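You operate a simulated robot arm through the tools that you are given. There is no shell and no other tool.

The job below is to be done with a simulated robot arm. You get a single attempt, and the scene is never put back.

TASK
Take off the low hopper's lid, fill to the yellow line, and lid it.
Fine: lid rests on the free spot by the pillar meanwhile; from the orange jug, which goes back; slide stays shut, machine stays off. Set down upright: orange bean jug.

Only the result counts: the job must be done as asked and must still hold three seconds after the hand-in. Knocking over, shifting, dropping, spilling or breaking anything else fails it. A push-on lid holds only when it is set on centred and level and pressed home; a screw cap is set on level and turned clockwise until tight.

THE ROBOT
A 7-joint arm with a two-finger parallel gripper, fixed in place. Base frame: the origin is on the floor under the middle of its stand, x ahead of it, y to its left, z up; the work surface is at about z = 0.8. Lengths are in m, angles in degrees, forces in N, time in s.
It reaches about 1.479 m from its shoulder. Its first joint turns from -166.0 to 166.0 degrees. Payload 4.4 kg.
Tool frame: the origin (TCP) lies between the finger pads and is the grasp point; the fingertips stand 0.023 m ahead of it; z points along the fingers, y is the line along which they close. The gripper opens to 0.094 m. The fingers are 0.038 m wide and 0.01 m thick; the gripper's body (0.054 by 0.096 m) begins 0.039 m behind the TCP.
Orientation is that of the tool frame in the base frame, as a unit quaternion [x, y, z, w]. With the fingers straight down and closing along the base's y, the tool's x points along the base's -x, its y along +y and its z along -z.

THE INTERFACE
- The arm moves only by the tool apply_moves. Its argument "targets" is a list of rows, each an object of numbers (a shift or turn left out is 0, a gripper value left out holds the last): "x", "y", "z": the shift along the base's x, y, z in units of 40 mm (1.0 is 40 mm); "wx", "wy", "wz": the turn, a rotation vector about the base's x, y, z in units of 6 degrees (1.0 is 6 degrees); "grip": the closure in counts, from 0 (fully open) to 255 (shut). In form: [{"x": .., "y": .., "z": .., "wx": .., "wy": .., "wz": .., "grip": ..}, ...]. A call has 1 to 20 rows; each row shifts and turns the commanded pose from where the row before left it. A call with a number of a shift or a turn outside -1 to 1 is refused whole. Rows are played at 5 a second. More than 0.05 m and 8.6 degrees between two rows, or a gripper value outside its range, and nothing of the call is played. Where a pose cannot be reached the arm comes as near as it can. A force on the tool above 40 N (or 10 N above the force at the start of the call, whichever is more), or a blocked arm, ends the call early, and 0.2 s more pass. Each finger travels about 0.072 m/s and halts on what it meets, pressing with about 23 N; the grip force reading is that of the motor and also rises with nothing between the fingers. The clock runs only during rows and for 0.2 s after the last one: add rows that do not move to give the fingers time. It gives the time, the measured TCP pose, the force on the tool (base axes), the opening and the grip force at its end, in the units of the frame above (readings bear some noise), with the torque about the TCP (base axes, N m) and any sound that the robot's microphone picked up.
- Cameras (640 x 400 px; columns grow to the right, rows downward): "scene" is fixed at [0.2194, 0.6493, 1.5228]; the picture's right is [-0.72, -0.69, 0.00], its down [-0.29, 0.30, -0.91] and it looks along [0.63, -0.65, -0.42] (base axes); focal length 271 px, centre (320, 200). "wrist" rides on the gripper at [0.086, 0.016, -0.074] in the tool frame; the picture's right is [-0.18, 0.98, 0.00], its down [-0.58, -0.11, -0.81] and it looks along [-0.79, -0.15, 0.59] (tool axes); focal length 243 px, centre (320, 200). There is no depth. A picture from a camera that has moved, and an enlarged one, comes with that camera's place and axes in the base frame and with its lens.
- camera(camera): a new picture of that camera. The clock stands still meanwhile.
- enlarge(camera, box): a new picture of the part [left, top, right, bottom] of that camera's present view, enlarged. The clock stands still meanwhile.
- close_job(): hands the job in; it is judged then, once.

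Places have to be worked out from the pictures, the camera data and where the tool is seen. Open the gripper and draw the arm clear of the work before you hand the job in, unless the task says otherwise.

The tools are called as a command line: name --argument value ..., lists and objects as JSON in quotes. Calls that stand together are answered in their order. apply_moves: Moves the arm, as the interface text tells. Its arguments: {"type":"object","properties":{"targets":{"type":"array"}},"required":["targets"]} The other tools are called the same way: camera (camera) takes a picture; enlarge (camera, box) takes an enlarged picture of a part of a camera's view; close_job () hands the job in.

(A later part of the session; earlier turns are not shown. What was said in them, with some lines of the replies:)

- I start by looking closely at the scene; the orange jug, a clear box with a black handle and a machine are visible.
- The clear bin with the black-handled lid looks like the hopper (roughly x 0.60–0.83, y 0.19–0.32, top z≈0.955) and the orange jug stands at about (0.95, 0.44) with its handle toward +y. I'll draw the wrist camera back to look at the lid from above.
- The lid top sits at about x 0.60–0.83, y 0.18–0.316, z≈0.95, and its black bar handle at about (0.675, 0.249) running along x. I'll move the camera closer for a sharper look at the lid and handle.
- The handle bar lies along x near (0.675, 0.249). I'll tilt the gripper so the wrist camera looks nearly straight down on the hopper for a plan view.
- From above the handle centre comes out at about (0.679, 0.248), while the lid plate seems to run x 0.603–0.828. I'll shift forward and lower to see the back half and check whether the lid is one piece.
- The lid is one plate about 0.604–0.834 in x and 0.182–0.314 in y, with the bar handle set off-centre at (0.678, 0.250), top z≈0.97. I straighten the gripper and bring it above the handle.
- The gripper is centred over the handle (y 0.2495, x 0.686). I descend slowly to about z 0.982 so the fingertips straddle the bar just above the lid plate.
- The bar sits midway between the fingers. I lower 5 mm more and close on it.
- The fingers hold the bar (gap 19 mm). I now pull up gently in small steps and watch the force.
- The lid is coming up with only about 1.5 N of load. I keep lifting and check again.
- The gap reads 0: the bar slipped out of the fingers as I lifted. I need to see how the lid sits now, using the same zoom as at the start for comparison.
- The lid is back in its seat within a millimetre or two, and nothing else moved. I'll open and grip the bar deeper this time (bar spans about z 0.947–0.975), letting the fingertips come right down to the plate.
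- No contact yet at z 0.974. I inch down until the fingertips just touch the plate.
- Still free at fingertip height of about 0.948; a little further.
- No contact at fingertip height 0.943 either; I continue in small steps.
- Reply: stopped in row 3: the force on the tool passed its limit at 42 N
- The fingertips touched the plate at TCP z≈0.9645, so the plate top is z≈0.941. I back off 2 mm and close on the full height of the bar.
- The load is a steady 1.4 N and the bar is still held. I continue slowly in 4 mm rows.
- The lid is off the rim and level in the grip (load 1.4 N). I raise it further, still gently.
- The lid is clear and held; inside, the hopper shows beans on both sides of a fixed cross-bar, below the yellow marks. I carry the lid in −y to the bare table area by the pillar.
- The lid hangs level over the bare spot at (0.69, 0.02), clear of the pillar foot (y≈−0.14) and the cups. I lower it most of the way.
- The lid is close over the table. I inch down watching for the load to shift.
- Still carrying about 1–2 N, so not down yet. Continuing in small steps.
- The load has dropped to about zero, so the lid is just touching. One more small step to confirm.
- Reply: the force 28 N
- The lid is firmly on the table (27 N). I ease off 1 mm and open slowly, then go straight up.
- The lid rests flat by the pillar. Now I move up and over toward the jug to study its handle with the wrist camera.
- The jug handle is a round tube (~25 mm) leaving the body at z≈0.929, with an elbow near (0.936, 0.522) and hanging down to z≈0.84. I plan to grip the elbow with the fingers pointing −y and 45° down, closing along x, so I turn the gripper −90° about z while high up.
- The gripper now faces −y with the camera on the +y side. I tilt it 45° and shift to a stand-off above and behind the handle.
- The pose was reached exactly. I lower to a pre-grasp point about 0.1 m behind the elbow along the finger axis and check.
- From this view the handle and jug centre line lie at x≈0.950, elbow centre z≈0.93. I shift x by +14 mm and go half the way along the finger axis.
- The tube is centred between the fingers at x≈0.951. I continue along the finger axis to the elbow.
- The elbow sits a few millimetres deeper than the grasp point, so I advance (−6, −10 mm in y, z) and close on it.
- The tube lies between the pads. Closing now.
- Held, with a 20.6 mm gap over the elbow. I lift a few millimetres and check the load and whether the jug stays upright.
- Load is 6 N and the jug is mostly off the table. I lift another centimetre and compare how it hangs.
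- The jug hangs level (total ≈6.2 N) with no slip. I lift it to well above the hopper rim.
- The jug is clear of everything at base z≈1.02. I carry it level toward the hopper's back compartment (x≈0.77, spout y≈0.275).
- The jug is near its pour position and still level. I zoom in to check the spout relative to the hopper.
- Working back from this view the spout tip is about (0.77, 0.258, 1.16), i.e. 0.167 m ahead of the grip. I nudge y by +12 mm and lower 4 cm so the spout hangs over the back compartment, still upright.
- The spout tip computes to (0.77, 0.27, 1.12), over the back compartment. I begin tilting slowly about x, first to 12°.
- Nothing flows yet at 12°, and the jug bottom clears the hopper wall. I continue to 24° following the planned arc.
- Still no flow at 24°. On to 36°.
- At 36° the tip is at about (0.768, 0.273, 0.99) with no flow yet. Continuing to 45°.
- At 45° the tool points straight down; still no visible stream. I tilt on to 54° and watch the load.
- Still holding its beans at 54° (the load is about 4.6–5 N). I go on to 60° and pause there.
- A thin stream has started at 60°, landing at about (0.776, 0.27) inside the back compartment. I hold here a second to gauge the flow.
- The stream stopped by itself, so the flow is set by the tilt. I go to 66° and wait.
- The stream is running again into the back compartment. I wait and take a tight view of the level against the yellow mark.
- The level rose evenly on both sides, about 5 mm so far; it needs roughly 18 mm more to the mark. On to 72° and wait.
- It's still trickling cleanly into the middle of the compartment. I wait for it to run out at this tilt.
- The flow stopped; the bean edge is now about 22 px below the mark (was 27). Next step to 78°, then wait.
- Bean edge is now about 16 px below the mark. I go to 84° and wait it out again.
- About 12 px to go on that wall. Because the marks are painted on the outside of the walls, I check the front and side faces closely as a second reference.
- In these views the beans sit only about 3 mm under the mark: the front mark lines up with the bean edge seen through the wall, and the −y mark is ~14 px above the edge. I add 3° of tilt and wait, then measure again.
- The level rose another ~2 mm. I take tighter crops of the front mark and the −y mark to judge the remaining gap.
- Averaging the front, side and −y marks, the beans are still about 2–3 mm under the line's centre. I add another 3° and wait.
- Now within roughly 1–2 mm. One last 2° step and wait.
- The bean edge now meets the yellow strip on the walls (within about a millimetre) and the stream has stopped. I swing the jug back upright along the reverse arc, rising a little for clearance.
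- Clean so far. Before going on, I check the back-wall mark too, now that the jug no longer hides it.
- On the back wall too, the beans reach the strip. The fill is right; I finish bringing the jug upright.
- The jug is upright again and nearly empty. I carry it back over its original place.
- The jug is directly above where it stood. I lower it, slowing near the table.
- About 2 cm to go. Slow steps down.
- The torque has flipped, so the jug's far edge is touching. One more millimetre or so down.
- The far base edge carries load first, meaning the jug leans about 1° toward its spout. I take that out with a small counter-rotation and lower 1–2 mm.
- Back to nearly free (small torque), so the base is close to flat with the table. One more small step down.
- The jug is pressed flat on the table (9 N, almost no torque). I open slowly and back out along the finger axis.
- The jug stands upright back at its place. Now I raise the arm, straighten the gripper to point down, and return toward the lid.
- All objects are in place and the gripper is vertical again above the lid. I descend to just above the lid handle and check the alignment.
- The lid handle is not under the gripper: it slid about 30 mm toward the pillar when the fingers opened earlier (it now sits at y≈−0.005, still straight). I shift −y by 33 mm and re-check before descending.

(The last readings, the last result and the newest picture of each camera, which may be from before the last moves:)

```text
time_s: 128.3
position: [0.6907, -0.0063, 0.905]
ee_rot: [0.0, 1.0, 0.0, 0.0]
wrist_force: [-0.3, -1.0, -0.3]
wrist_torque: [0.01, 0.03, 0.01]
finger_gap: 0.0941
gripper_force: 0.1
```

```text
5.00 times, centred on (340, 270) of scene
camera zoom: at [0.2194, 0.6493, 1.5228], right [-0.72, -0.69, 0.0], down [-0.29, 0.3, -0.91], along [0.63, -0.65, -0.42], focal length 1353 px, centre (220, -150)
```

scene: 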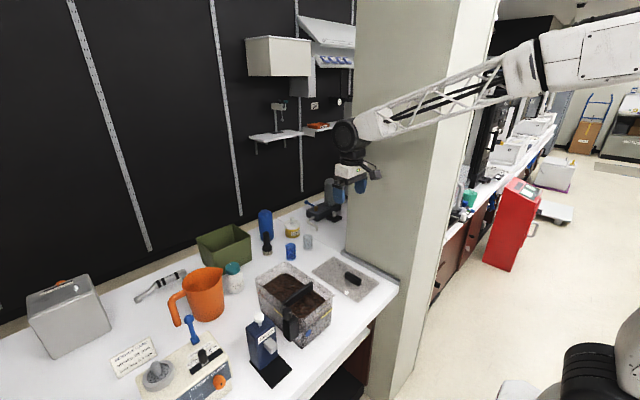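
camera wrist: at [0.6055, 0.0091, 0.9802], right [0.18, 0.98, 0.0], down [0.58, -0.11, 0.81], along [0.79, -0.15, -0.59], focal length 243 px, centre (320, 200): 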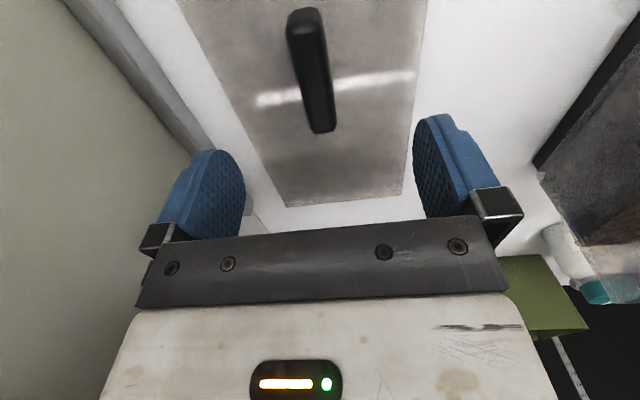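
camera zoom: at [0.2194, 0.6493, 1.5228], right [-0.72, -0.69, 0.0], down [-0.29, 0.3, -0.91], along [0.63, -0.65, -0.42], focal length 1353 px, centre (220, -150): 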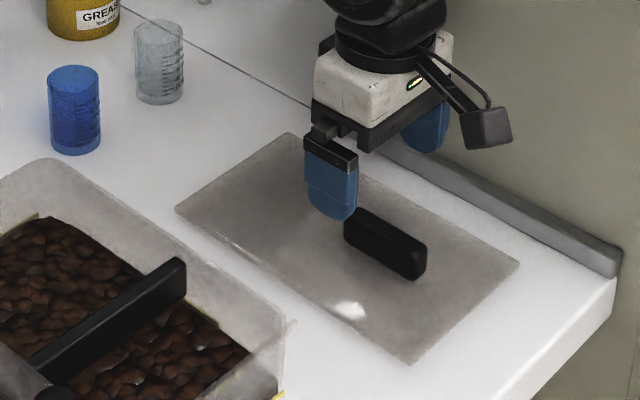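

The handle is now centred between the fingers. I descend to grip height and close.

apply_moves --targets '[{"z": -0.5}, {"z": -0.5}, {"z": -0.4}, {"z": -0.2}, {"z": -0.07}, {}]'

apply_moves --targets '[{"grip": 120}, {"grip": 160}, {"grip": 190}, {"grip": 255}, {"grip": 255}, {"grip": 255}, {}]'

camera --camera "wrist"

enlarge --camera "scene" --box '[300, 230, 380, 310]'

```text
time_s: 129.7
position: [0.6936, -0.0051, 0.837]
ee_rot: [0.0, 1.0, 0.0, 0.0]
wrist_force: [-0.5, -0.1, 0.6]
wrist_torque: [-0.03, 0.03, -0.01]
finger_gap: 0.0941
gripper_force: 0.2
```

```text
time_s: 131.3
position: [0.6924, -0.0056, 0.8382]
ee_rot: [0.0, 1.0, 0.001, -0.001]
wrist_force: [-0.1, 0.1, -0.3]
wrist_torque: [-0.01, -0.03, -0.07]
finger_gap: 0.0199
gripper_force: 23.1
```

```text
taken
camera wrist: at [0.6079, 0.0098, 0.9135], right [0.18, 0.98, 0.0], down [0.58, -0.11, 0.81], along [0.79, -0.15, -0.59], focal length 243 px, centre (320, 200)
```

wrist: 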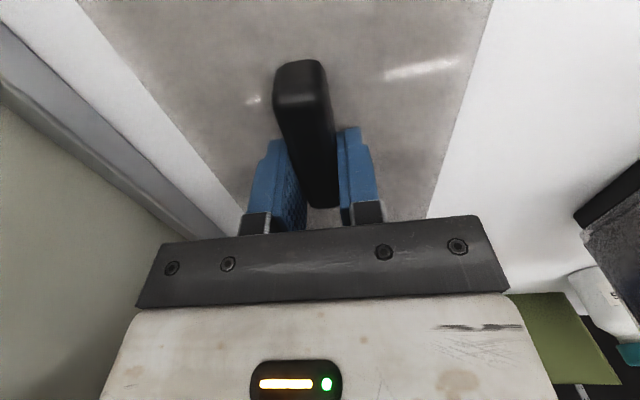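

```text
5.00 times, centred on (340, 270) of scene
camera zoom: at [0.2194, 0.6493, 1.5228], right [-0.72, -0.69, 0.0], down [-0.29, 0.3, -0.91], along [0.63, -0.65, -0.42], focal length 1353 px, centre (220, -150)
```

zoom: 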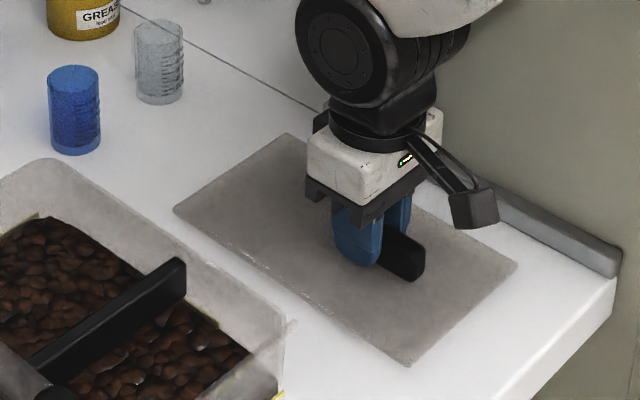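

The lid is gripped again (gap 19.9 mm). Since it only slid along y, I keep the present x (≈0.692) and lift slowly.

apply_moves --targets '[{"z": 0.05}, {"z": 0.08}, {"z": 0.1}, {"z": 0.15}, {"z": 0.15}, {"z": 0.15}, {}]'

enlarge --camera "scene" --box '[300, 230, 380, 310]'

```text
time_s: 132.9
position: [0.6923, -0.0063, 0.8655]
ee_rot: [0.0, 1.0, 0.0, 0.0]
wrist_force: [-0.5, 0.0, -1.7]
wrist_torque: [-0.01, 0.0, 0.0]
finger_gap: 0.0199
gripper_force: 22.9
```

```text
5.00 times, centred on (340, 270) of scene
camera zoom: at [0.2194, 0.6493, 1.5228], right [-0.72, -0.69, 0.0], down [-0.29, 0.3, -0.91], along [0.63, -0.65, -0.42], focal length 1353 px, centre (220, -150)
```

zoom: 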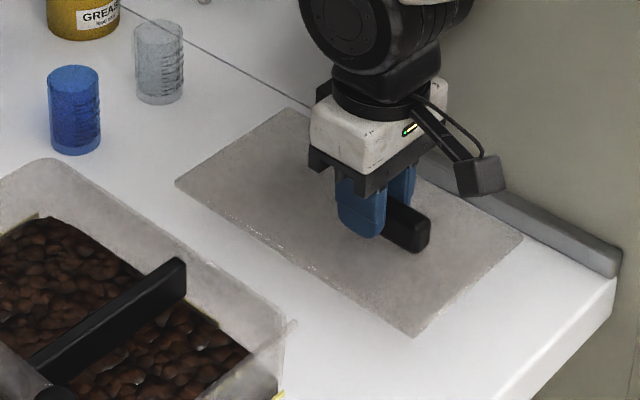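

Held and level. Up to carrying height, then across over the hopper.

apply_moves --targets '[{"z": 0.2}, {"z": 0.3}, {"z": 0.35}, {"z": 0.35}, {"z": 0.35}, {"z": 0.35}, {"z": 0.35}, {"z": 0.35}, {"z": 0.35}, {"z": 0.35}, {"z": 0.35}, {"z": 0.35}, {"z": 0.3}, {"z": 0.2}, {"z": 0.1}, {}]'

apply_moves --targets '[{"y": 0.15}, {"y": 0.3}, {"y": 0.4}, {"y": 0.4}, {"y": 0.4}, {"y": 0.4}, {"y": 0.4}, {"y": 0.4}, {"y": 0.4}, {"y": 0.4}, {"y": 0.4}, {"y": 0.4}, {"y": 0.4}, {"y": 0.4}, {"y": 0.4}, {"y": 0.35}, {"y": 0.25}, {"y": 0.1}, {}, {}]'

camera --camera "wrist"

enlarge --camera "scene" --box '[240, 220, 360, 350]'

```text
time_s: 136.3
position: [0.6915, -0.0056, 1.0484]
ee_rot: [0.0, 1.0, 0.001, 0.0]
wrist_force: [0.1, -0.3, -0.6]
wrist_torque: [0.02, 0.04, 0.01]
finger_gap: 0.0196
gripper_force: 22.9
```

```text
time_s: 140.5
position: [0.6924, 0.2483, 1.0498]
ee_rot: [0.0, 1.0, 0.0, 0.0]
wrist_force: [0.1, -0.5, -2.4]
wrist_torque: [-0.01, 0.08, -0.01]
finger_gap: 0.0196
gripper_force: 22.9
```

```text
taken
camera wrist: at [0.6069, 0.2623, 1.1244], right [0.18, 0.98, 0.0], down [0.58, -0.11, 0.81], along [0.79, -0.15, -0.59], focal length 243 px, centre (320, 200)
```

wrist: 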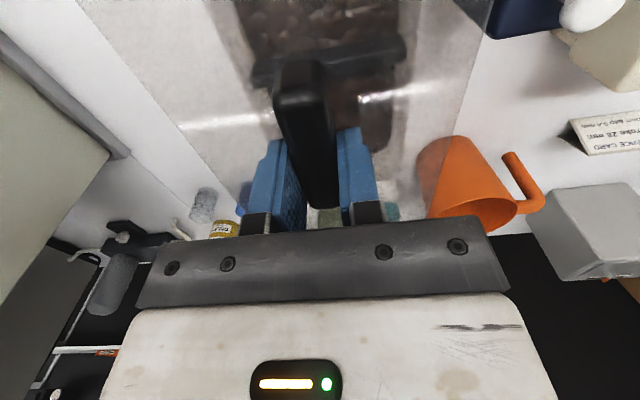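

```text
3.08 times, centred on (300, 285) of scene
camera zoom: at [0.2194, 0.6493, 1.5228], right [-0.72, -0.69, 0.0], down [-0.29, 0.3, -0.91], along [0.63, -0.65, -0.42], focal length 833 px, centre (382, -62)
```

zoom: 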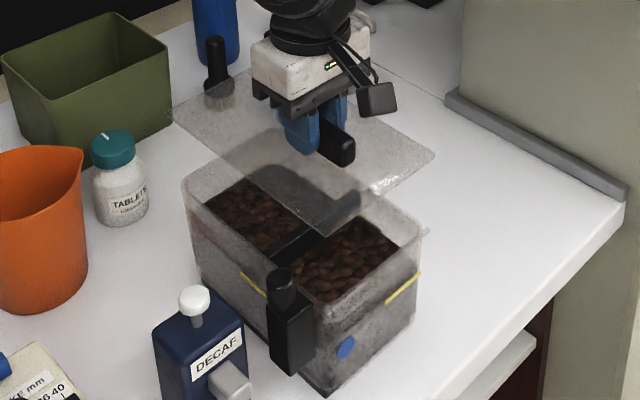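

The lid hangs level above the hopper at y 0.248. I lower to just above the rim and compare its outline with the rim.

apply_moves --targets '[{"z": -0.15}, {"z": -0.3}, {"z": -0.3}, {"z": -0.25}, {"z": -0.15}, {"z": -0.07}, {}, {}]'

camera --camera "wrist"

enlarge --camera "scene" --box '[240, 220, 360, 350]'

```text
time_s: 142.3
position: [0.692, 0.2483, 1.0003]
ee_rot: [0.0, 1.0, 0.0, 0.0]
wrist_force: [0.3, 0.1, -1.7]
wrist_torque: [-0.05, 0.04, -0.01]
finger_gap: 0.0198
gripper_force: 23.1
```

```text
taken
camera wrist: at [0.6072, 0.2636, 1.0753], right [0.18, 0.98, 0.0], down [0.58, -0.11, 0.81], along [0.79, -0.15, -0.59], focal length 243 px, centre (320, 200)
```

wrist: 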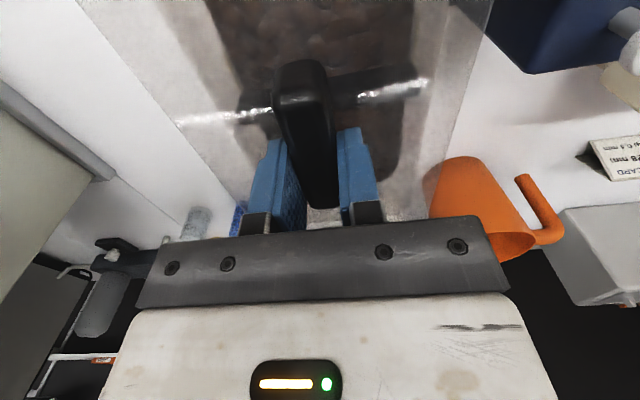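

```text
3.08 times, centred on (300, 285) of scene
camera zoom: at [0.2194, 0.6493, 1.5228], right [-0.72, -0.69, 0.0], down [-0.29, 0.3, -0.91], along [0.63, -0.65, -0.42], focal length 833 px, centre (382, -62)
```

zoom: 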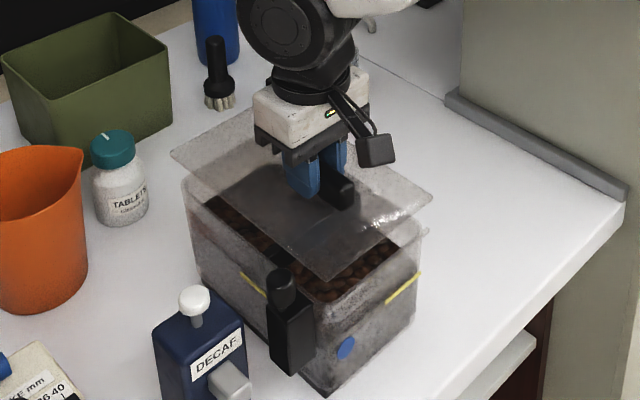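

The outline matches the view from when I lifted it off. I lower further to a few millimetres above seating and compare with the original seated picture.

apply_moves --targets '[{"z": -0.15}, {"z": -0.15}, {"z": -0.15}, {"z": -0.1}, {}, {}]'

enlarge --camera "scene" --box '[240, 240, 350, 350]'

camera --camera "wrist"

```text
time_s: 143.7
position: [0.6914, 0.2476, 0.9783]
ee_rot: [0.001, 1.0, 0.0, 0.0]
wrist_force: [-0.6, 0.3, -2.3]
wrist_torque: [0.0, 0.05, 0.0]
finger_gap: 0.0196
gripper_force: 23.7
```

```text
3.64 times, centred on (295, 295) of scene
camera zoom: at [0.2194, 0.6493, 1.5228], right [-0.72, -0.69, 0.0], down [-0.29, 0.3, -0.91], along [0.63, -0.65, -0.42], focal length 984 px, centre (411, -146)
```

zoom: 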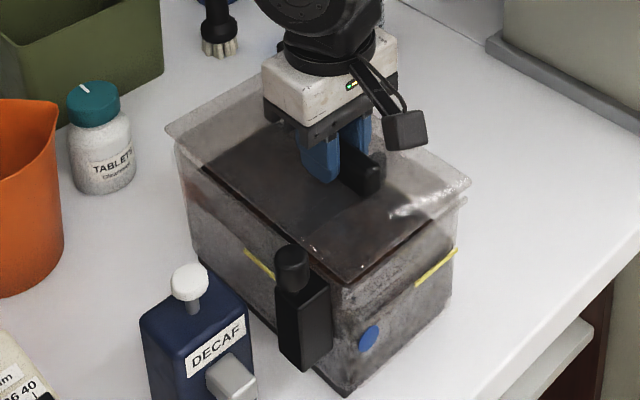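

```text
taken
camera wrist: at [0.6066, 0.2631, 1.0535], right [0.18, 0.98, 0.0], down [0.58, -0.11, 0.81], along [0.79, -0.15, -0.59], focal length 243 px, centre (320, 200)
```

wrist: 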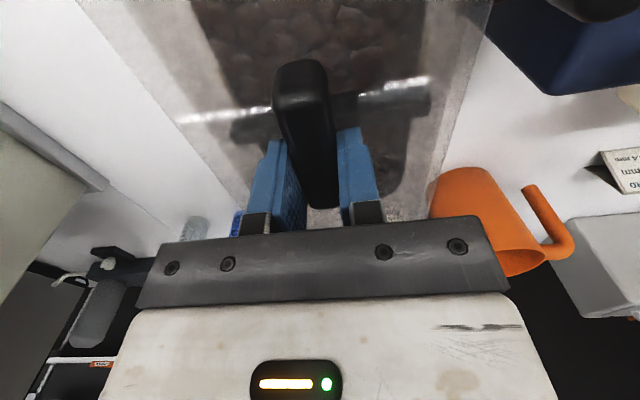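

The outline agrees with the seated one to within a couple of millimetres. I lower in 2 mm steps, watching the forces.

apply_moves --targets '[{"z": -0.06}, {"z": -0.06}, {}]'

apply_moves --targets '[{"z": -0.05}, {}]'

apply_moves --targets '[{"z": -0.04}, {}]'

```text
time_s: 144.5
position: [0.6928, 0.2482, 0.9734]
ee_rot: [-0.001, 1.0, 0.001, 0.0]
wrist_force: [-0.1, -0.1, -1.3]
wrist_torque: [0.01, -0.02, 0.01]
finger_gap: 0.0196
gripper_force: 23.1
```

```text
time_s: 145.1
position: [0.6929, 0.2484, 0.9688]
ee_rot: [0.001, 1.0, 0.001, 0.0]
wrist_force: [-0.2, 0.3, -0.2]
wrist_torque: [-0.03, 0.05, 0.0]
finger_gap: 0.0199
gripper_force: 22.7
```

```text
time_s: 145.7
position: [0.6936, 0.2471, 0.9704]
ee_rot: [0.0, 1.0, 0.0, -0.001]
wrist_force: [-0.5, -0.2, -1.5]
wrist_torque: [-0.04, 0.03, -0.02]
finger_gap: 0.0195
gripper_force: 22.9
```

No real contact yet. Continuing down in small steps.

apply_moves --targets '[{"z": -0.04}, {}]'

apply_moves --targets '[{"z": -0.04}, {}]'

enlarge --camera "scene" --box '[240, 240, 350, 350]'

```text
time_s: 146.3
position: [0.6936, 0.2473, 0.9674]
ee_rot: [0.0, 1.0, 0.0, 0.0]
wrist_force: [-0.2, 0.1, -0.4]
wrist_torque: [0.01, 0.05, -0.01]
finger_gap: 0.0197
gripper_force: 23.0
```

```text
time_s: 146.9
position: [0.6939, 0.2483, 0.9661]
ee_rot: [0.0, 1.0, 0.001, 0.0]
wrist_force: [-6.4, -4.4, 17.3]
wrist_torque: [-0.11, 0.06, 0.04]
finger_gap: 0.0195
gripper_force: 22.9
```

```text
3.64 times, centred on (295, 295) of scene
camera zoom: at [0.2194, 0.6493, 1.5228], right [-0.72, -0.69, 0.0], down [-0.29, 0.3, -0.91], along [0.63, -0.65, -0.42], focal length 984 px, centre (411, -146)
```

zoom: 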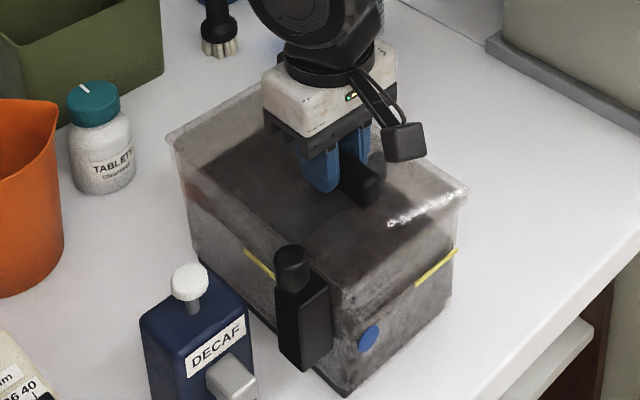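

Contact at the seating height with 17 N, and the lid outline matches the original seated picture. There's a small side load (−6, −4 N), so I ease ~1 mm in −x, −y before pressing.

apply_moves --targets '[{"x": -0.02, "y": -0.015}, {}]'

apply_moves --targets '[{"z": -0.02}, {}]'

```text
time_s: 147.5
position: [0.6921, 0.2486, 0.9671]
ee_rot: [0.0, 1.0, 0.002, 0.0]
wrist_force: [6.5, 4.7, 19.3]
wrist_torque: [0.02, -0.1, 0.03]
finger_gap: 0.0198
gripper_force: 22.7
```

```text
time_s: 148.1
position: [0.6915, 0.2479, 0.9644]
ee_rot: [-0.001, 1.0, 0.001, 0.0]
wrist_force: [5.1, 3.7, 18.3]
wrist_torque: [0.04, -0.08, 0.03]
finger_gap: 0.0198
gripper_force: 22.8
```

The lid is captured by the rim (side load flipped), so I centre halfway back and press down further.

apply_moves --targets '[{"x": 0.009, "y": 0.007}, {"z": -0.02}, {}]'

apply_moves --targets '[{"z": -0.02}, {}]'

apply_moves --targets '[{"z": -0.02}, {}]'

```text
time_s: 148.9
position: [0.6923, 0.2475, 0.9647]
ee_rot: [0.001, 1.0, 0.0, 0.0]
wrist_force: [6.4, 2.6, 17.8]
wrist_torque: [-0.03, -0.06, 0.01]
finger_gap: 0.0196
gripper_force: 22.7
```

```text
time_s: 149.5
position: [0.692, 0.2467, 0.9654]
ee_rot: [0.0, 1.0, 0.001, 0.0]
wrist_force: [-4.1, -2.1, 26.6]
wrist_torque: [-0.11, 0.18, 0.02]
finger_gap: 0.0197
gripper_force: 23.0
```

```text
time_s: 150.1
position: [0.6909, 0.2469, 0.9646]
ee_rot: [0.0, 1.0, 0.001, 0.001]
wrist_force: [0.1, 9.2, 28.8]
wrist_torque: [0.07, 0.25, 0.01]
finger_gap: 0.02
gripper_force: 23.2
```

The lid takes about 29 N. I now ease the downward load to nearly zero before opening, so the fingertips don't drag the lid.

apply_moves --targets '[{"z": 0.03}, {}]'

apply_moves --targets '[{"z": 0.02}, {}]'

```text
time_s: 150.7
position: [0.6917, 0.2463, 0.9656]
ee_rot: [0.0, 1.0, 0.0, 0.0]
wrist_force: [1.1, 3.1, 20.3]
wrist_torque: [-0.02, -0.63, 0.17]
finger_gap: 0.0201
gripper_force: 23.2
```

```text
time_s: 151.3
position: [0.6914, 0.248, 0.9651]
ee_rot: [0.0, 1.0, 0.0, 0.0]
wrist_force: [-1.7, -1.7, 4.1]
wrist_torque: [-0.07, -0.07, -0.03]
finger_gap: 0.0196
gripper_force: 22.9
```

Down to 4 N. I release only slightly (gap ~30 mm), then lift straight off the handle.

apply_moves --targets '[{"z": 0.01}, {"grip": 195}, {"grip": 185}, {"grip": 174}, {"grip": 174}, {}]'

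apply_moves --targets '[{"z": 0.1}, {"z": 0.3}, {"z": 0.6}, {"z": 0.8}, {}]'

enlarge --camera "scene" --box '[240, 240, 350, 350]'

camera --camera "wrist"

```text
time_s: 152.7
position: [0.692, 0.2472, 0.9671]
ee_rot: [0.0, 1.0, 0.0, 0.0]
wrist_force: [0.2, 0.2, 0.6]
wrist_torque: [0.0, 0.01, 0.02]
finger_gap: 0.0298
gripper_force: 0.0
```

```text
time_s: 153.9
position: [0.6931, 0.2498, 1.0363]
ee_rot: [-0.001, 1.0, 0.001, -0.001]
wrist_force: [0.6, -0.5, 0.1]
wrist_torque: [-0.02, 0.0, -0.02]
finger_gap: 0.0299
gripper_force: 0.0
```

```text
3.64 times, centred on (295, 295) of scene
camera zoom: at [0.2194, 0.6493, 1.5228], right [-0.72, -0.69, 0.0], down [-0.29, 0.3, -0.91], along [0.63, -0.65, -0.42], focal length 984 px, centre (411, -146)
```

zoom: 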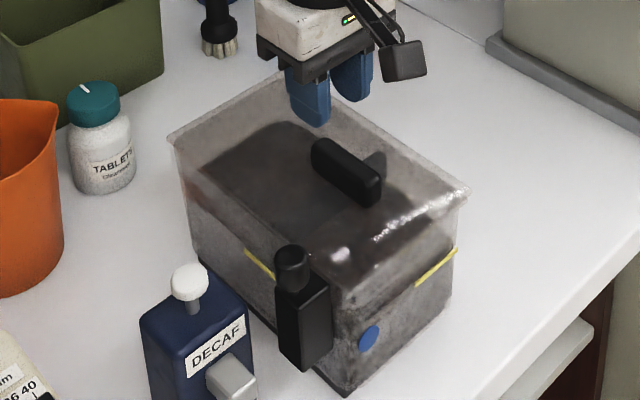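

```text
taken
camera wrist: at [0.6071, 0.2643, 1.1123], right [0.18, 0.98, 0.0], down [0.58, -0.11, 0.81], along [0.79, -0.15, -0.59], focal length 243 px, centre (320, 200)
```

wrist: 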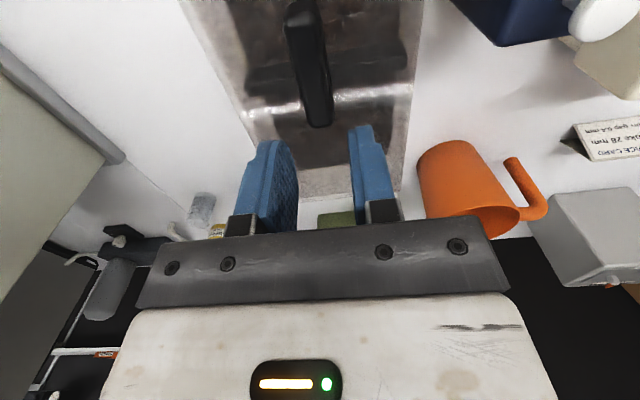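

The lid sits in place, perhaps a millimetre proud of the original. I close the fingers and press on the plate just behind the handle, near the lid's centre.

apply_moves --targets '[{"grip": 255, "x": 0.5}, {"x": 0.5}, {"x": 0.3}, {}, {"z": -0.5}, {"z": -0.5}, {"z": -0.3}, {"z": -0.2}, {}]'

camera --camera "wrist"

enlarge --camera "scene" --box '[240, 240, 350, 350]'

```text
time_s: 155.9
position: [0.7429, 0.2504, 0.9774]
ee_rot: [0.001, 1.0, 0.001, 0.0]
wrist_force: [-0.4, 0.2, -0.5]
wrist_torque: [0.01, 0.03, -0.02]
finger_gap: 0.0
gripper_force: 22.8
```

```text
taken
camera wrist: at [0.6576, 0.2644, 1.0528], right [0.18, 0.98, 0.0], down [0.58, -0.11, 0.81], along [0.79, -0.15, -0.59], focal length 243 px, centre (320, 200)
```

wrist: 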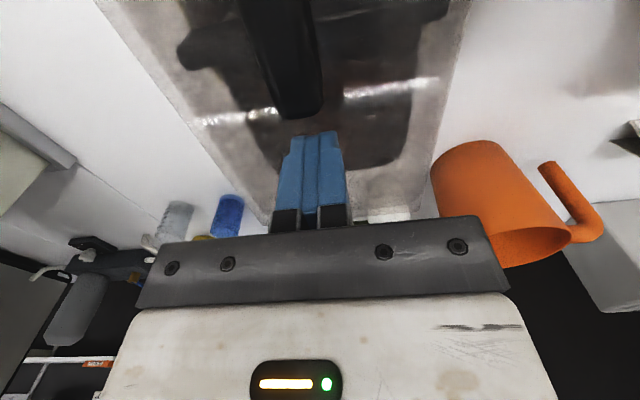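

```text
3.64 times, centred on (295, 295) of scene
camera zoom: at [0.2194, 0.6493, 1.5228], right [-0.72, -0.69, 0.0], down [-0.29, 0.3, -0.91], along [0.63, -0.65, -0.42], focal length 984 px, centre (411, -146)
```

zoom: 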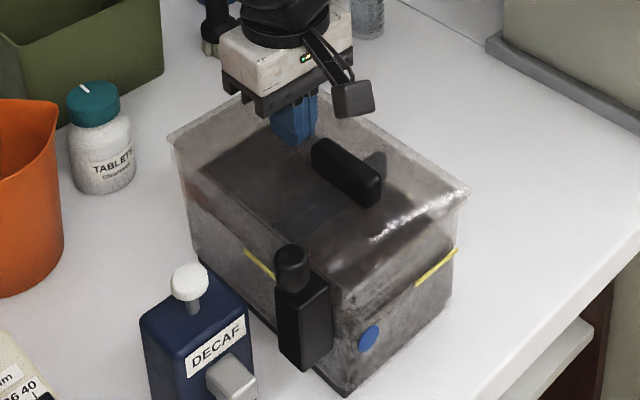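

The closed fingers are just behind the bar. I press down in small steps.

apply_moves --targets '[{"z": -0.1}, {"z": -0.1}, {"z": -0.06}, {}]'

apply_moves --targets '[{"z": -0.04}, {}]'

```text
time_s: 156.9
position: [0.7426, 0.2482, 0.9664]
ee_rot: [0.0, 1.0, 0.0, 0.0]
wrist_force: [0.6, 0.4, -0.6]
wrist_torque: [-0.03, 0.0, 0.02]
finger_gap: 0.0001
gripper_force: 23.0
```

```text
time_s: 157.5
position: [0.7439, 0.2478, 0.9657]
ee_rot: [0.0, 1.0, 0.0, 0.001]
wrist_force: [0.7, 0.0, 0.3]
wrist_torque: [-0.03, 0.01, 0.01]
finger_gap: 0.0
gripper_force: 22.6
```

apply_moves --targets '[{"z": -0.03}, {}]'

apply_moves --targets '[{"z": -0.03}, {}]'

apply_moves --targets '[{"z": -0.03}, {}]'

```text
time_s: 158.1
position: [0.744, 0.2482, 0.9642]
ee_rot: [0.001, 1.0, 0.001, 0.001]
wrist_force: [1.5, -0.7, 4.8]
wrist_torque: [0.02, 0.01, 0.01]
finger_gap: 0.0
gripper_force: 22.5
```

```text
time_s: 158.7
position: [0.7436, 0.2466, 0.9652]
ee_rot: [0.0, 1.0, 0.001, 0.002]
wrist_force: [5.4, -0.4, 27.7]
wrist_torque: [0.0, 0.09, -0.03]
finger_gap: 0.0
gripper_force: 23.0
```

```text
time_s: 159.1
position: [0.7442, 0.2475, 0.9645]
ee_rot: [-0.001, 1.0, 0.001, 0.001]
wrist_force: [-0.7, 0.1, 3.6]
wrist_torque: [-0.03, 0.08, 0.04]
finger_gap: 0.0001
gripper_force: 23.0
stopped in row 2: the force on the tool passed its limit at 42 N (the readings are from after the stop); the commanded pose is now the measured one
```

It bottomed out at 42 N with TCP z 0.9645, the same plate height as when the lid was originally home. I press further back too, which also tells me whether it's level.

apply_moves --targets '[{"z": 0.25}, {"x": 0.6}, {"x": 0.6}, {"z": -0.12}, {"z": -0.08}, {}]'

apply_moves --targets '[{"z": -0.04}, {"z": -0.03}, {"z": -0.02}, {"z": -0.02}, {}]'

apply_moves --targets '[{"z": -0.02}, {"z": -0.02}, {}]'

```text
time_s: 160.5
position: [0.7912, 0.2467, 0.9664]
ee_rot: [0.0, 1.0, 0.001, 0.001]
wrist_force: [-0.7, -0.8, -0.3]
wrist_torque: [0.02, 0.03, -0.04]
finger_gap: 0.0
gripper_force: 23.0
```

```text
time_s: 161.7
position: [0.7921, 0.2488, 0.9655]
ee_rot: [0.0, 1.0, 0.002, 0.002]
wrist_force: [12.3, -2.0, 34.0]
wrist_torque: [-0.04, 0.2, 0.04]
finger_gap: 0.0
gripper_force: 23.1
```

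```text
time_s: 162.2
position: [0.7917, 0.2485, 0.9649]
ee_rot: [0.0, 1.0, 0.001, 0.003]
wrist_force: [-0.7, -0.2, 3.9]
wrist_torque: [-0.05, 0.09, 0.06]
finger_gap: 0.0001
gripper_force: 22.8
stopped in row 2: the force on the tool passed its limit at 49 N (the readings are from after the stop); the commanded pose is now the measured one
```

Back contact height 0.965, so the lid is level there. Now the front: I straddle the handle with slightly open fingers at x≈0.655 and press both sides of it.

apply_moves --targets '[{"z": 0.5}, {"z": 0.8}, {"x": -0.8, "grip": 133}, {"x": -0.9}, {"x": -0.9}, {"x": -0.8}, {}, {}]'

camera --camera "wrist"

```text
time_s: 163.9
position: [0.6548, 0.2459, 1.0198]
ee_rot: [0.0, 1.0, 0.002, 0.004]
wrist_force: [0.2, 0.0, -0.9]
wrist_torque: [-0.01, 0.0, -0.01]
finger_gap: 0.0448
gripper_force: 0.1
```

```text
taken
camera wrist: at [0.569, 0.2619, 1.0938], right [0.18, 0.98, 0.0], down [0.58, -0.11, 0.81], along [0.8, -0.15, -0.59], focal length 243 px, centre (320, 200)
```

wrist: 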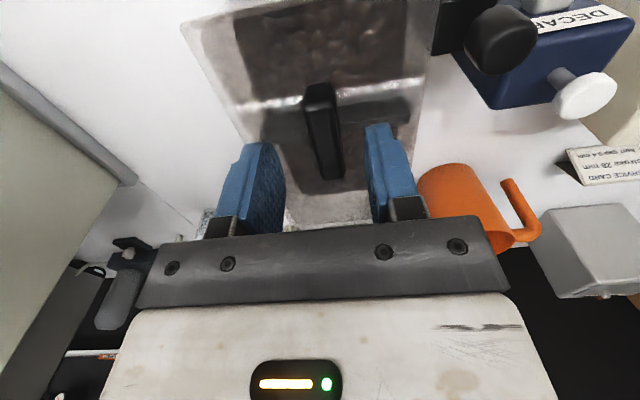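

The handle is centred between the fingers. Descending to press the front.

apply_moves --targets '[{"z": -0.5}, {"z": -0.4}, {"z": -0.25}, {"z": -0.1}, {}]'

apply_moves --targets '[{"z": -0.05}, {"z": -0.04}, {"z": -0.02}, {}]'

apply_moves --targets '[{"z": -0.02}, {"z": -0.02}, {}]'

```text
time_s: 165.2
position: [0.6575, 0.2468, 0.9662]
ee_rot: [0.0, 1.0, 0.001, 0.004]
wrist_force: [0.3, -0.8, -0.5]
wrist_torque: [0.02, -0.01, 0.04]
finger_gap: 0.0449
gripper_force: 0.0
```

```text
time_s: 166.0
position: [0.6573, 0.2471, 0.9657]
ee_rot: [-0.001, 1.0, 0.003, 0.005]
wrist_force: [0.0, -0.1, 5.7]
wrist_torque: [-0.17, 0.1, 0.06]
finger_gap: 0.0448
gripper_force: 0.0
stopped in row 4: the force on the tool passed its limit at 42 N (the readings are from after the stop); the commanded pose is now the measured one
```

```text
time_s: 166.7
position: [0.6589, 0.2469, 0.965]
ee_rot: [0.0, 1.0, 0.003, 0.007]
wrist_force: [0.0, -0.2, 5.3]
wrist_torque: [-0.13, 0.09, 0.09]
finger_gap: 0.0451
gripper_force: 0.1
stopped in row 3: the force on the tool passed its limit at 42 N (the readings are from after the stop); the commanded pose is now the measured one
```

The front bottoms out at 0.965 as well: front, middle and back are all at the same height, pressed with >40 N. I lift clear and inspect.

apply_moves --targets '[{"z": 0.1}, {"z": 0.4}, {"z": 0.8}, {"z": 1}, {"z": 1}, {"z": 1}, {"z": 1, "x": -0.5}, {"x": -1}, {"x": -1}, {"x": -1}, {}]'

enlarge --camera "scene" --box '[240, 240, 350, 350]'

camera --camera "scene"

camera --camera "wrist"

```text
time_s: 169.1
position: [0.518, 0.2467, 1.1782]
ee_rot: [0.0, 1.0, 0.003, 0.005]
wrist_force: [-0.3, 0.1, 0.0]
wrist_torque: [-0.03, 0.04, 0.01]
finger_gap: 0.0449
gripper_force: 0.1
```

```text
3.64 times, centred on (295, 295) of scene
camera zoom: at [0.2194, 0.6493, 1.5228], right [-0.72, -0.69, 0.0], down [-0.29, 0.3, -0.91], along [0.63, -0.65, -0.42], focal length 984 px, centre (411, -146)
```

zoom: 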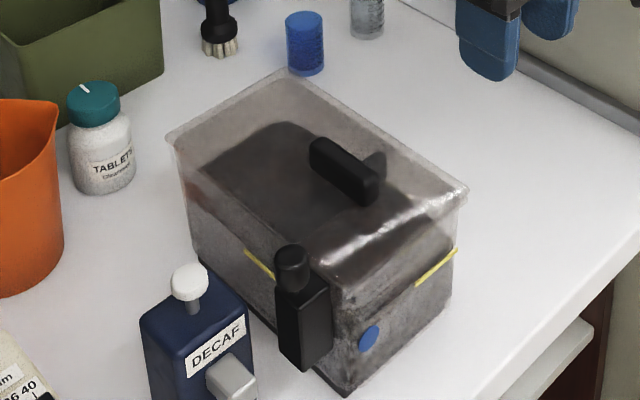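

```text
taken
```

scene: 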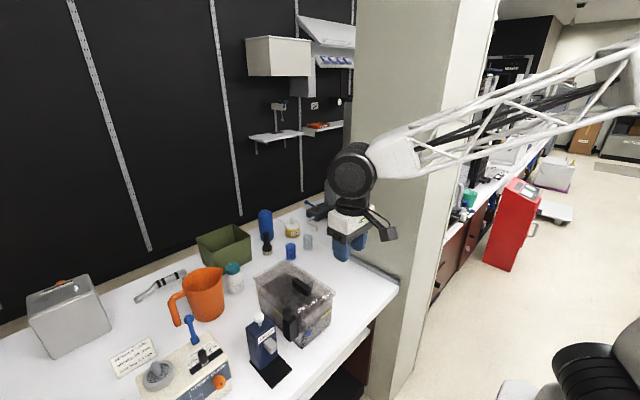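

```text
taken
camera wrist: at [0.4316, 0.2612, 1.2524], right [0.18, 0.98, 0.01], down [0.57, -0.11, 0.81], along [0.8, -0.15, -0.58], focal length 243 px, centre (320, 200)
```

wrist: 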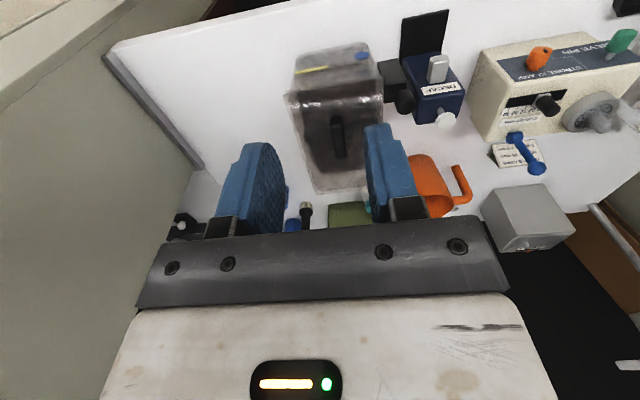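

The handle is back exactly where it was at the start and the hopper hasn't moved. I take a few close crops to confirm the lid is flush all round and nothing was spilled.

enlarge --camera "scene" --box '[250, 255, 310, 315]'

enlarge --camera "scene" --box '[290, 270, 340, 320]'

enlarge --camera "wrist" --box '[260, 20, 420, 220]'

enlarge --camera "scene" --box '[100, 240, 300, 390]'

```text
6.67 times, centred on (280, 285) of scene
camera zoom: at [0.2194, 0.6493, 1.5228], right [-0.72, -0.69, 0.0], down [-0.29, 0.3, -0.91], along [0.63, -0.65, -0.42], focal length 1804 px, centre (587, -367)
```

zoom: 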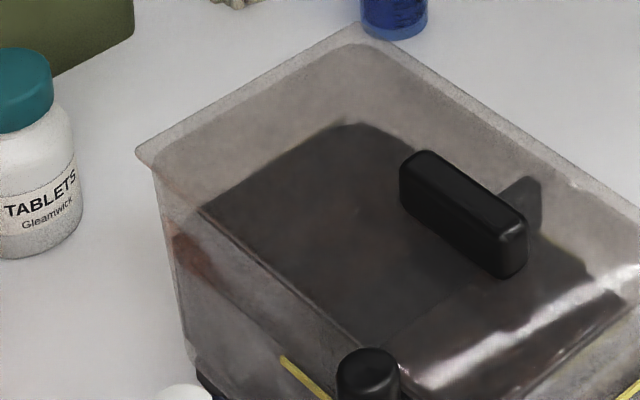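

```text
8.00 times, centred on (315, 295) of scene
camera zoom: at [0.2194, 0.6493, 1.5228], right [-0.72, -0.69, 0.0], down [-0.29, 0.3, -0.91], along [0.63, -0.65, -0.42], focal length 2165 px, centre (360, -560)
```

zoom: 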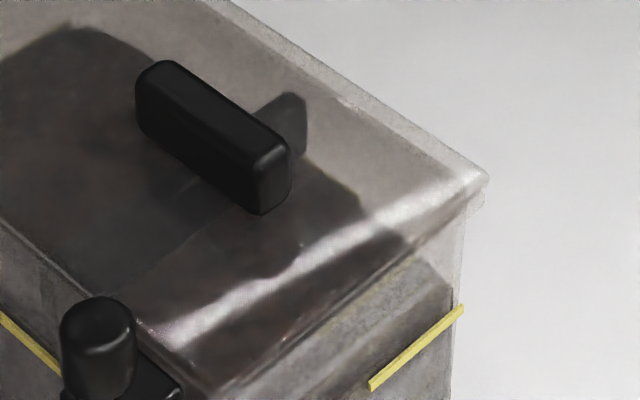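

```text
2.00 times, centred on (340, 120) of wrist
camera zoom: at [0.4316, 0.2612, 1.2524], right [0.18, 0.98, 0.01], down [0.57, -0.11, 0.81], along [0.8, -0.15, -0.58], focal length 485 px, centre (280, 360)
```

zoom: 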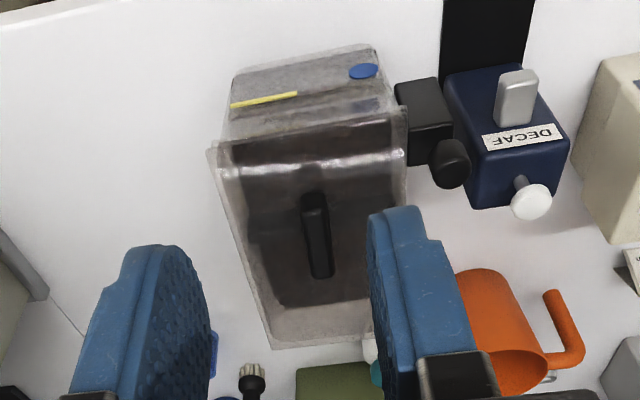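

```text
2.67 times, centred on (200, 315) of scene
camera zoom: at [0.2194, 0.6493, 1.5228], right [-0.72, -0.69, 0.0], down [-0.29, 0.3, -0.91], along [0.63, -0.65, -0.42], focal length 722 px, centre (640, -107)
```

zoom: 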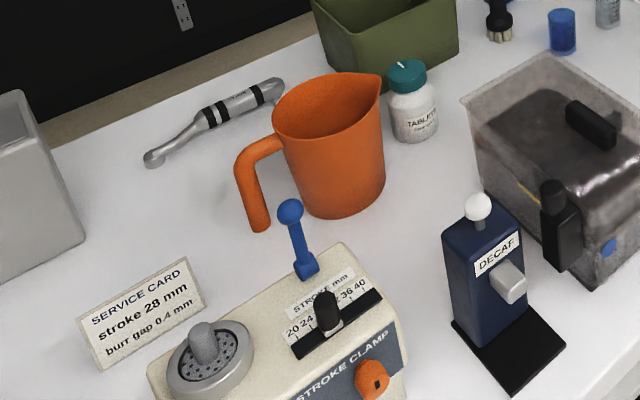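

Everything checks out: lid flush and centred, jug upright in its place, slide and machine untouched, no spilled beans. I open the gripper fully and draw the arm clear.

apply_moves --targets '[{"grip": 0, "z": 0.4}, {"grip": 0, "z": 0.4}, {"y": -0.8, "x": -0.3}, {"y": -0.9, "x": -0.3}, {"y": -0.9, "x": -0.3}, {"y": -0.9}, {"y": -0.6}, {}, {}]'

camera --camera "scene"

enlarge --camera "scene" --box '[100, 190, 420, 400]'

```text
time_s: 171.1
position: [0.4827, 0.0837, 1.2079]
ee_rot: [0.001, 1.0, 0.003, 0.006]
wrist_force: [-0.8, -0.2, 0.4]
wrist_torque: [-0.01, 0.01, 0.01]
finger_gap: 0.0943
gripper_force: 0.1
```

```text
taken
```

scene: 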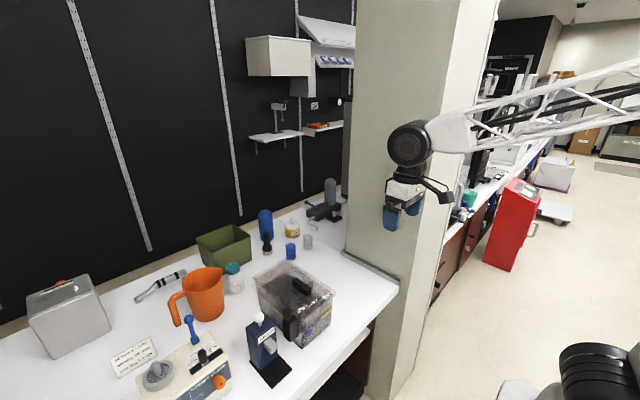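

```text
1.90 times, centred on (260, 295) of scene
camera zoom: at [0.2194, 0.6493, 1.5228], right [-0.72, -0.69, 0.0], down [-0.29, 0.3, -0.91], along [0.63, -0.65, -0.42], focal length 515 px, centre (434, 19)
```

zoom: 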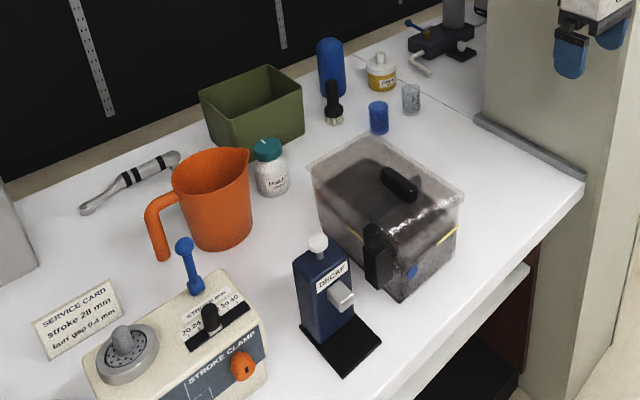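

The arm is clear with the gripper open, and the final pictures show the hopper filled and lidded, the jug upright in its place, and everything else undisturbed. I hand the job in.

close_job

```text
The job is handed in.
```

The hopper is filled to the yellow line and its lid is back on and pressed home. I've handed the job in, but no verdict came back.

- **Fill:** the beans reach the yellow strips on the walls, to within about 1–2 mm by my measurements. I saw no beans outside the hopper.
- **Lid:** I pressed it with over 40 N at the front, middle and back. All three points stopped at the same height as when the lid was first on, so it sits level.
- **Jug:** the orange jug is upright at its original spot, within a few millimetres, and nearly empty.
- **Left alone:** the slide and the machine look as they did at the start.

Two things went less cleanly:

- **First lift:** the handle slipped out of the fingers and the lid dropped back onto the hopper. I took a deeper grip and the second lift held.
- **At the free spot:** the lid slid about 30 mm toward the pillar when I let go of it. It touched nothing, and I adjusted for it when picking it up again.
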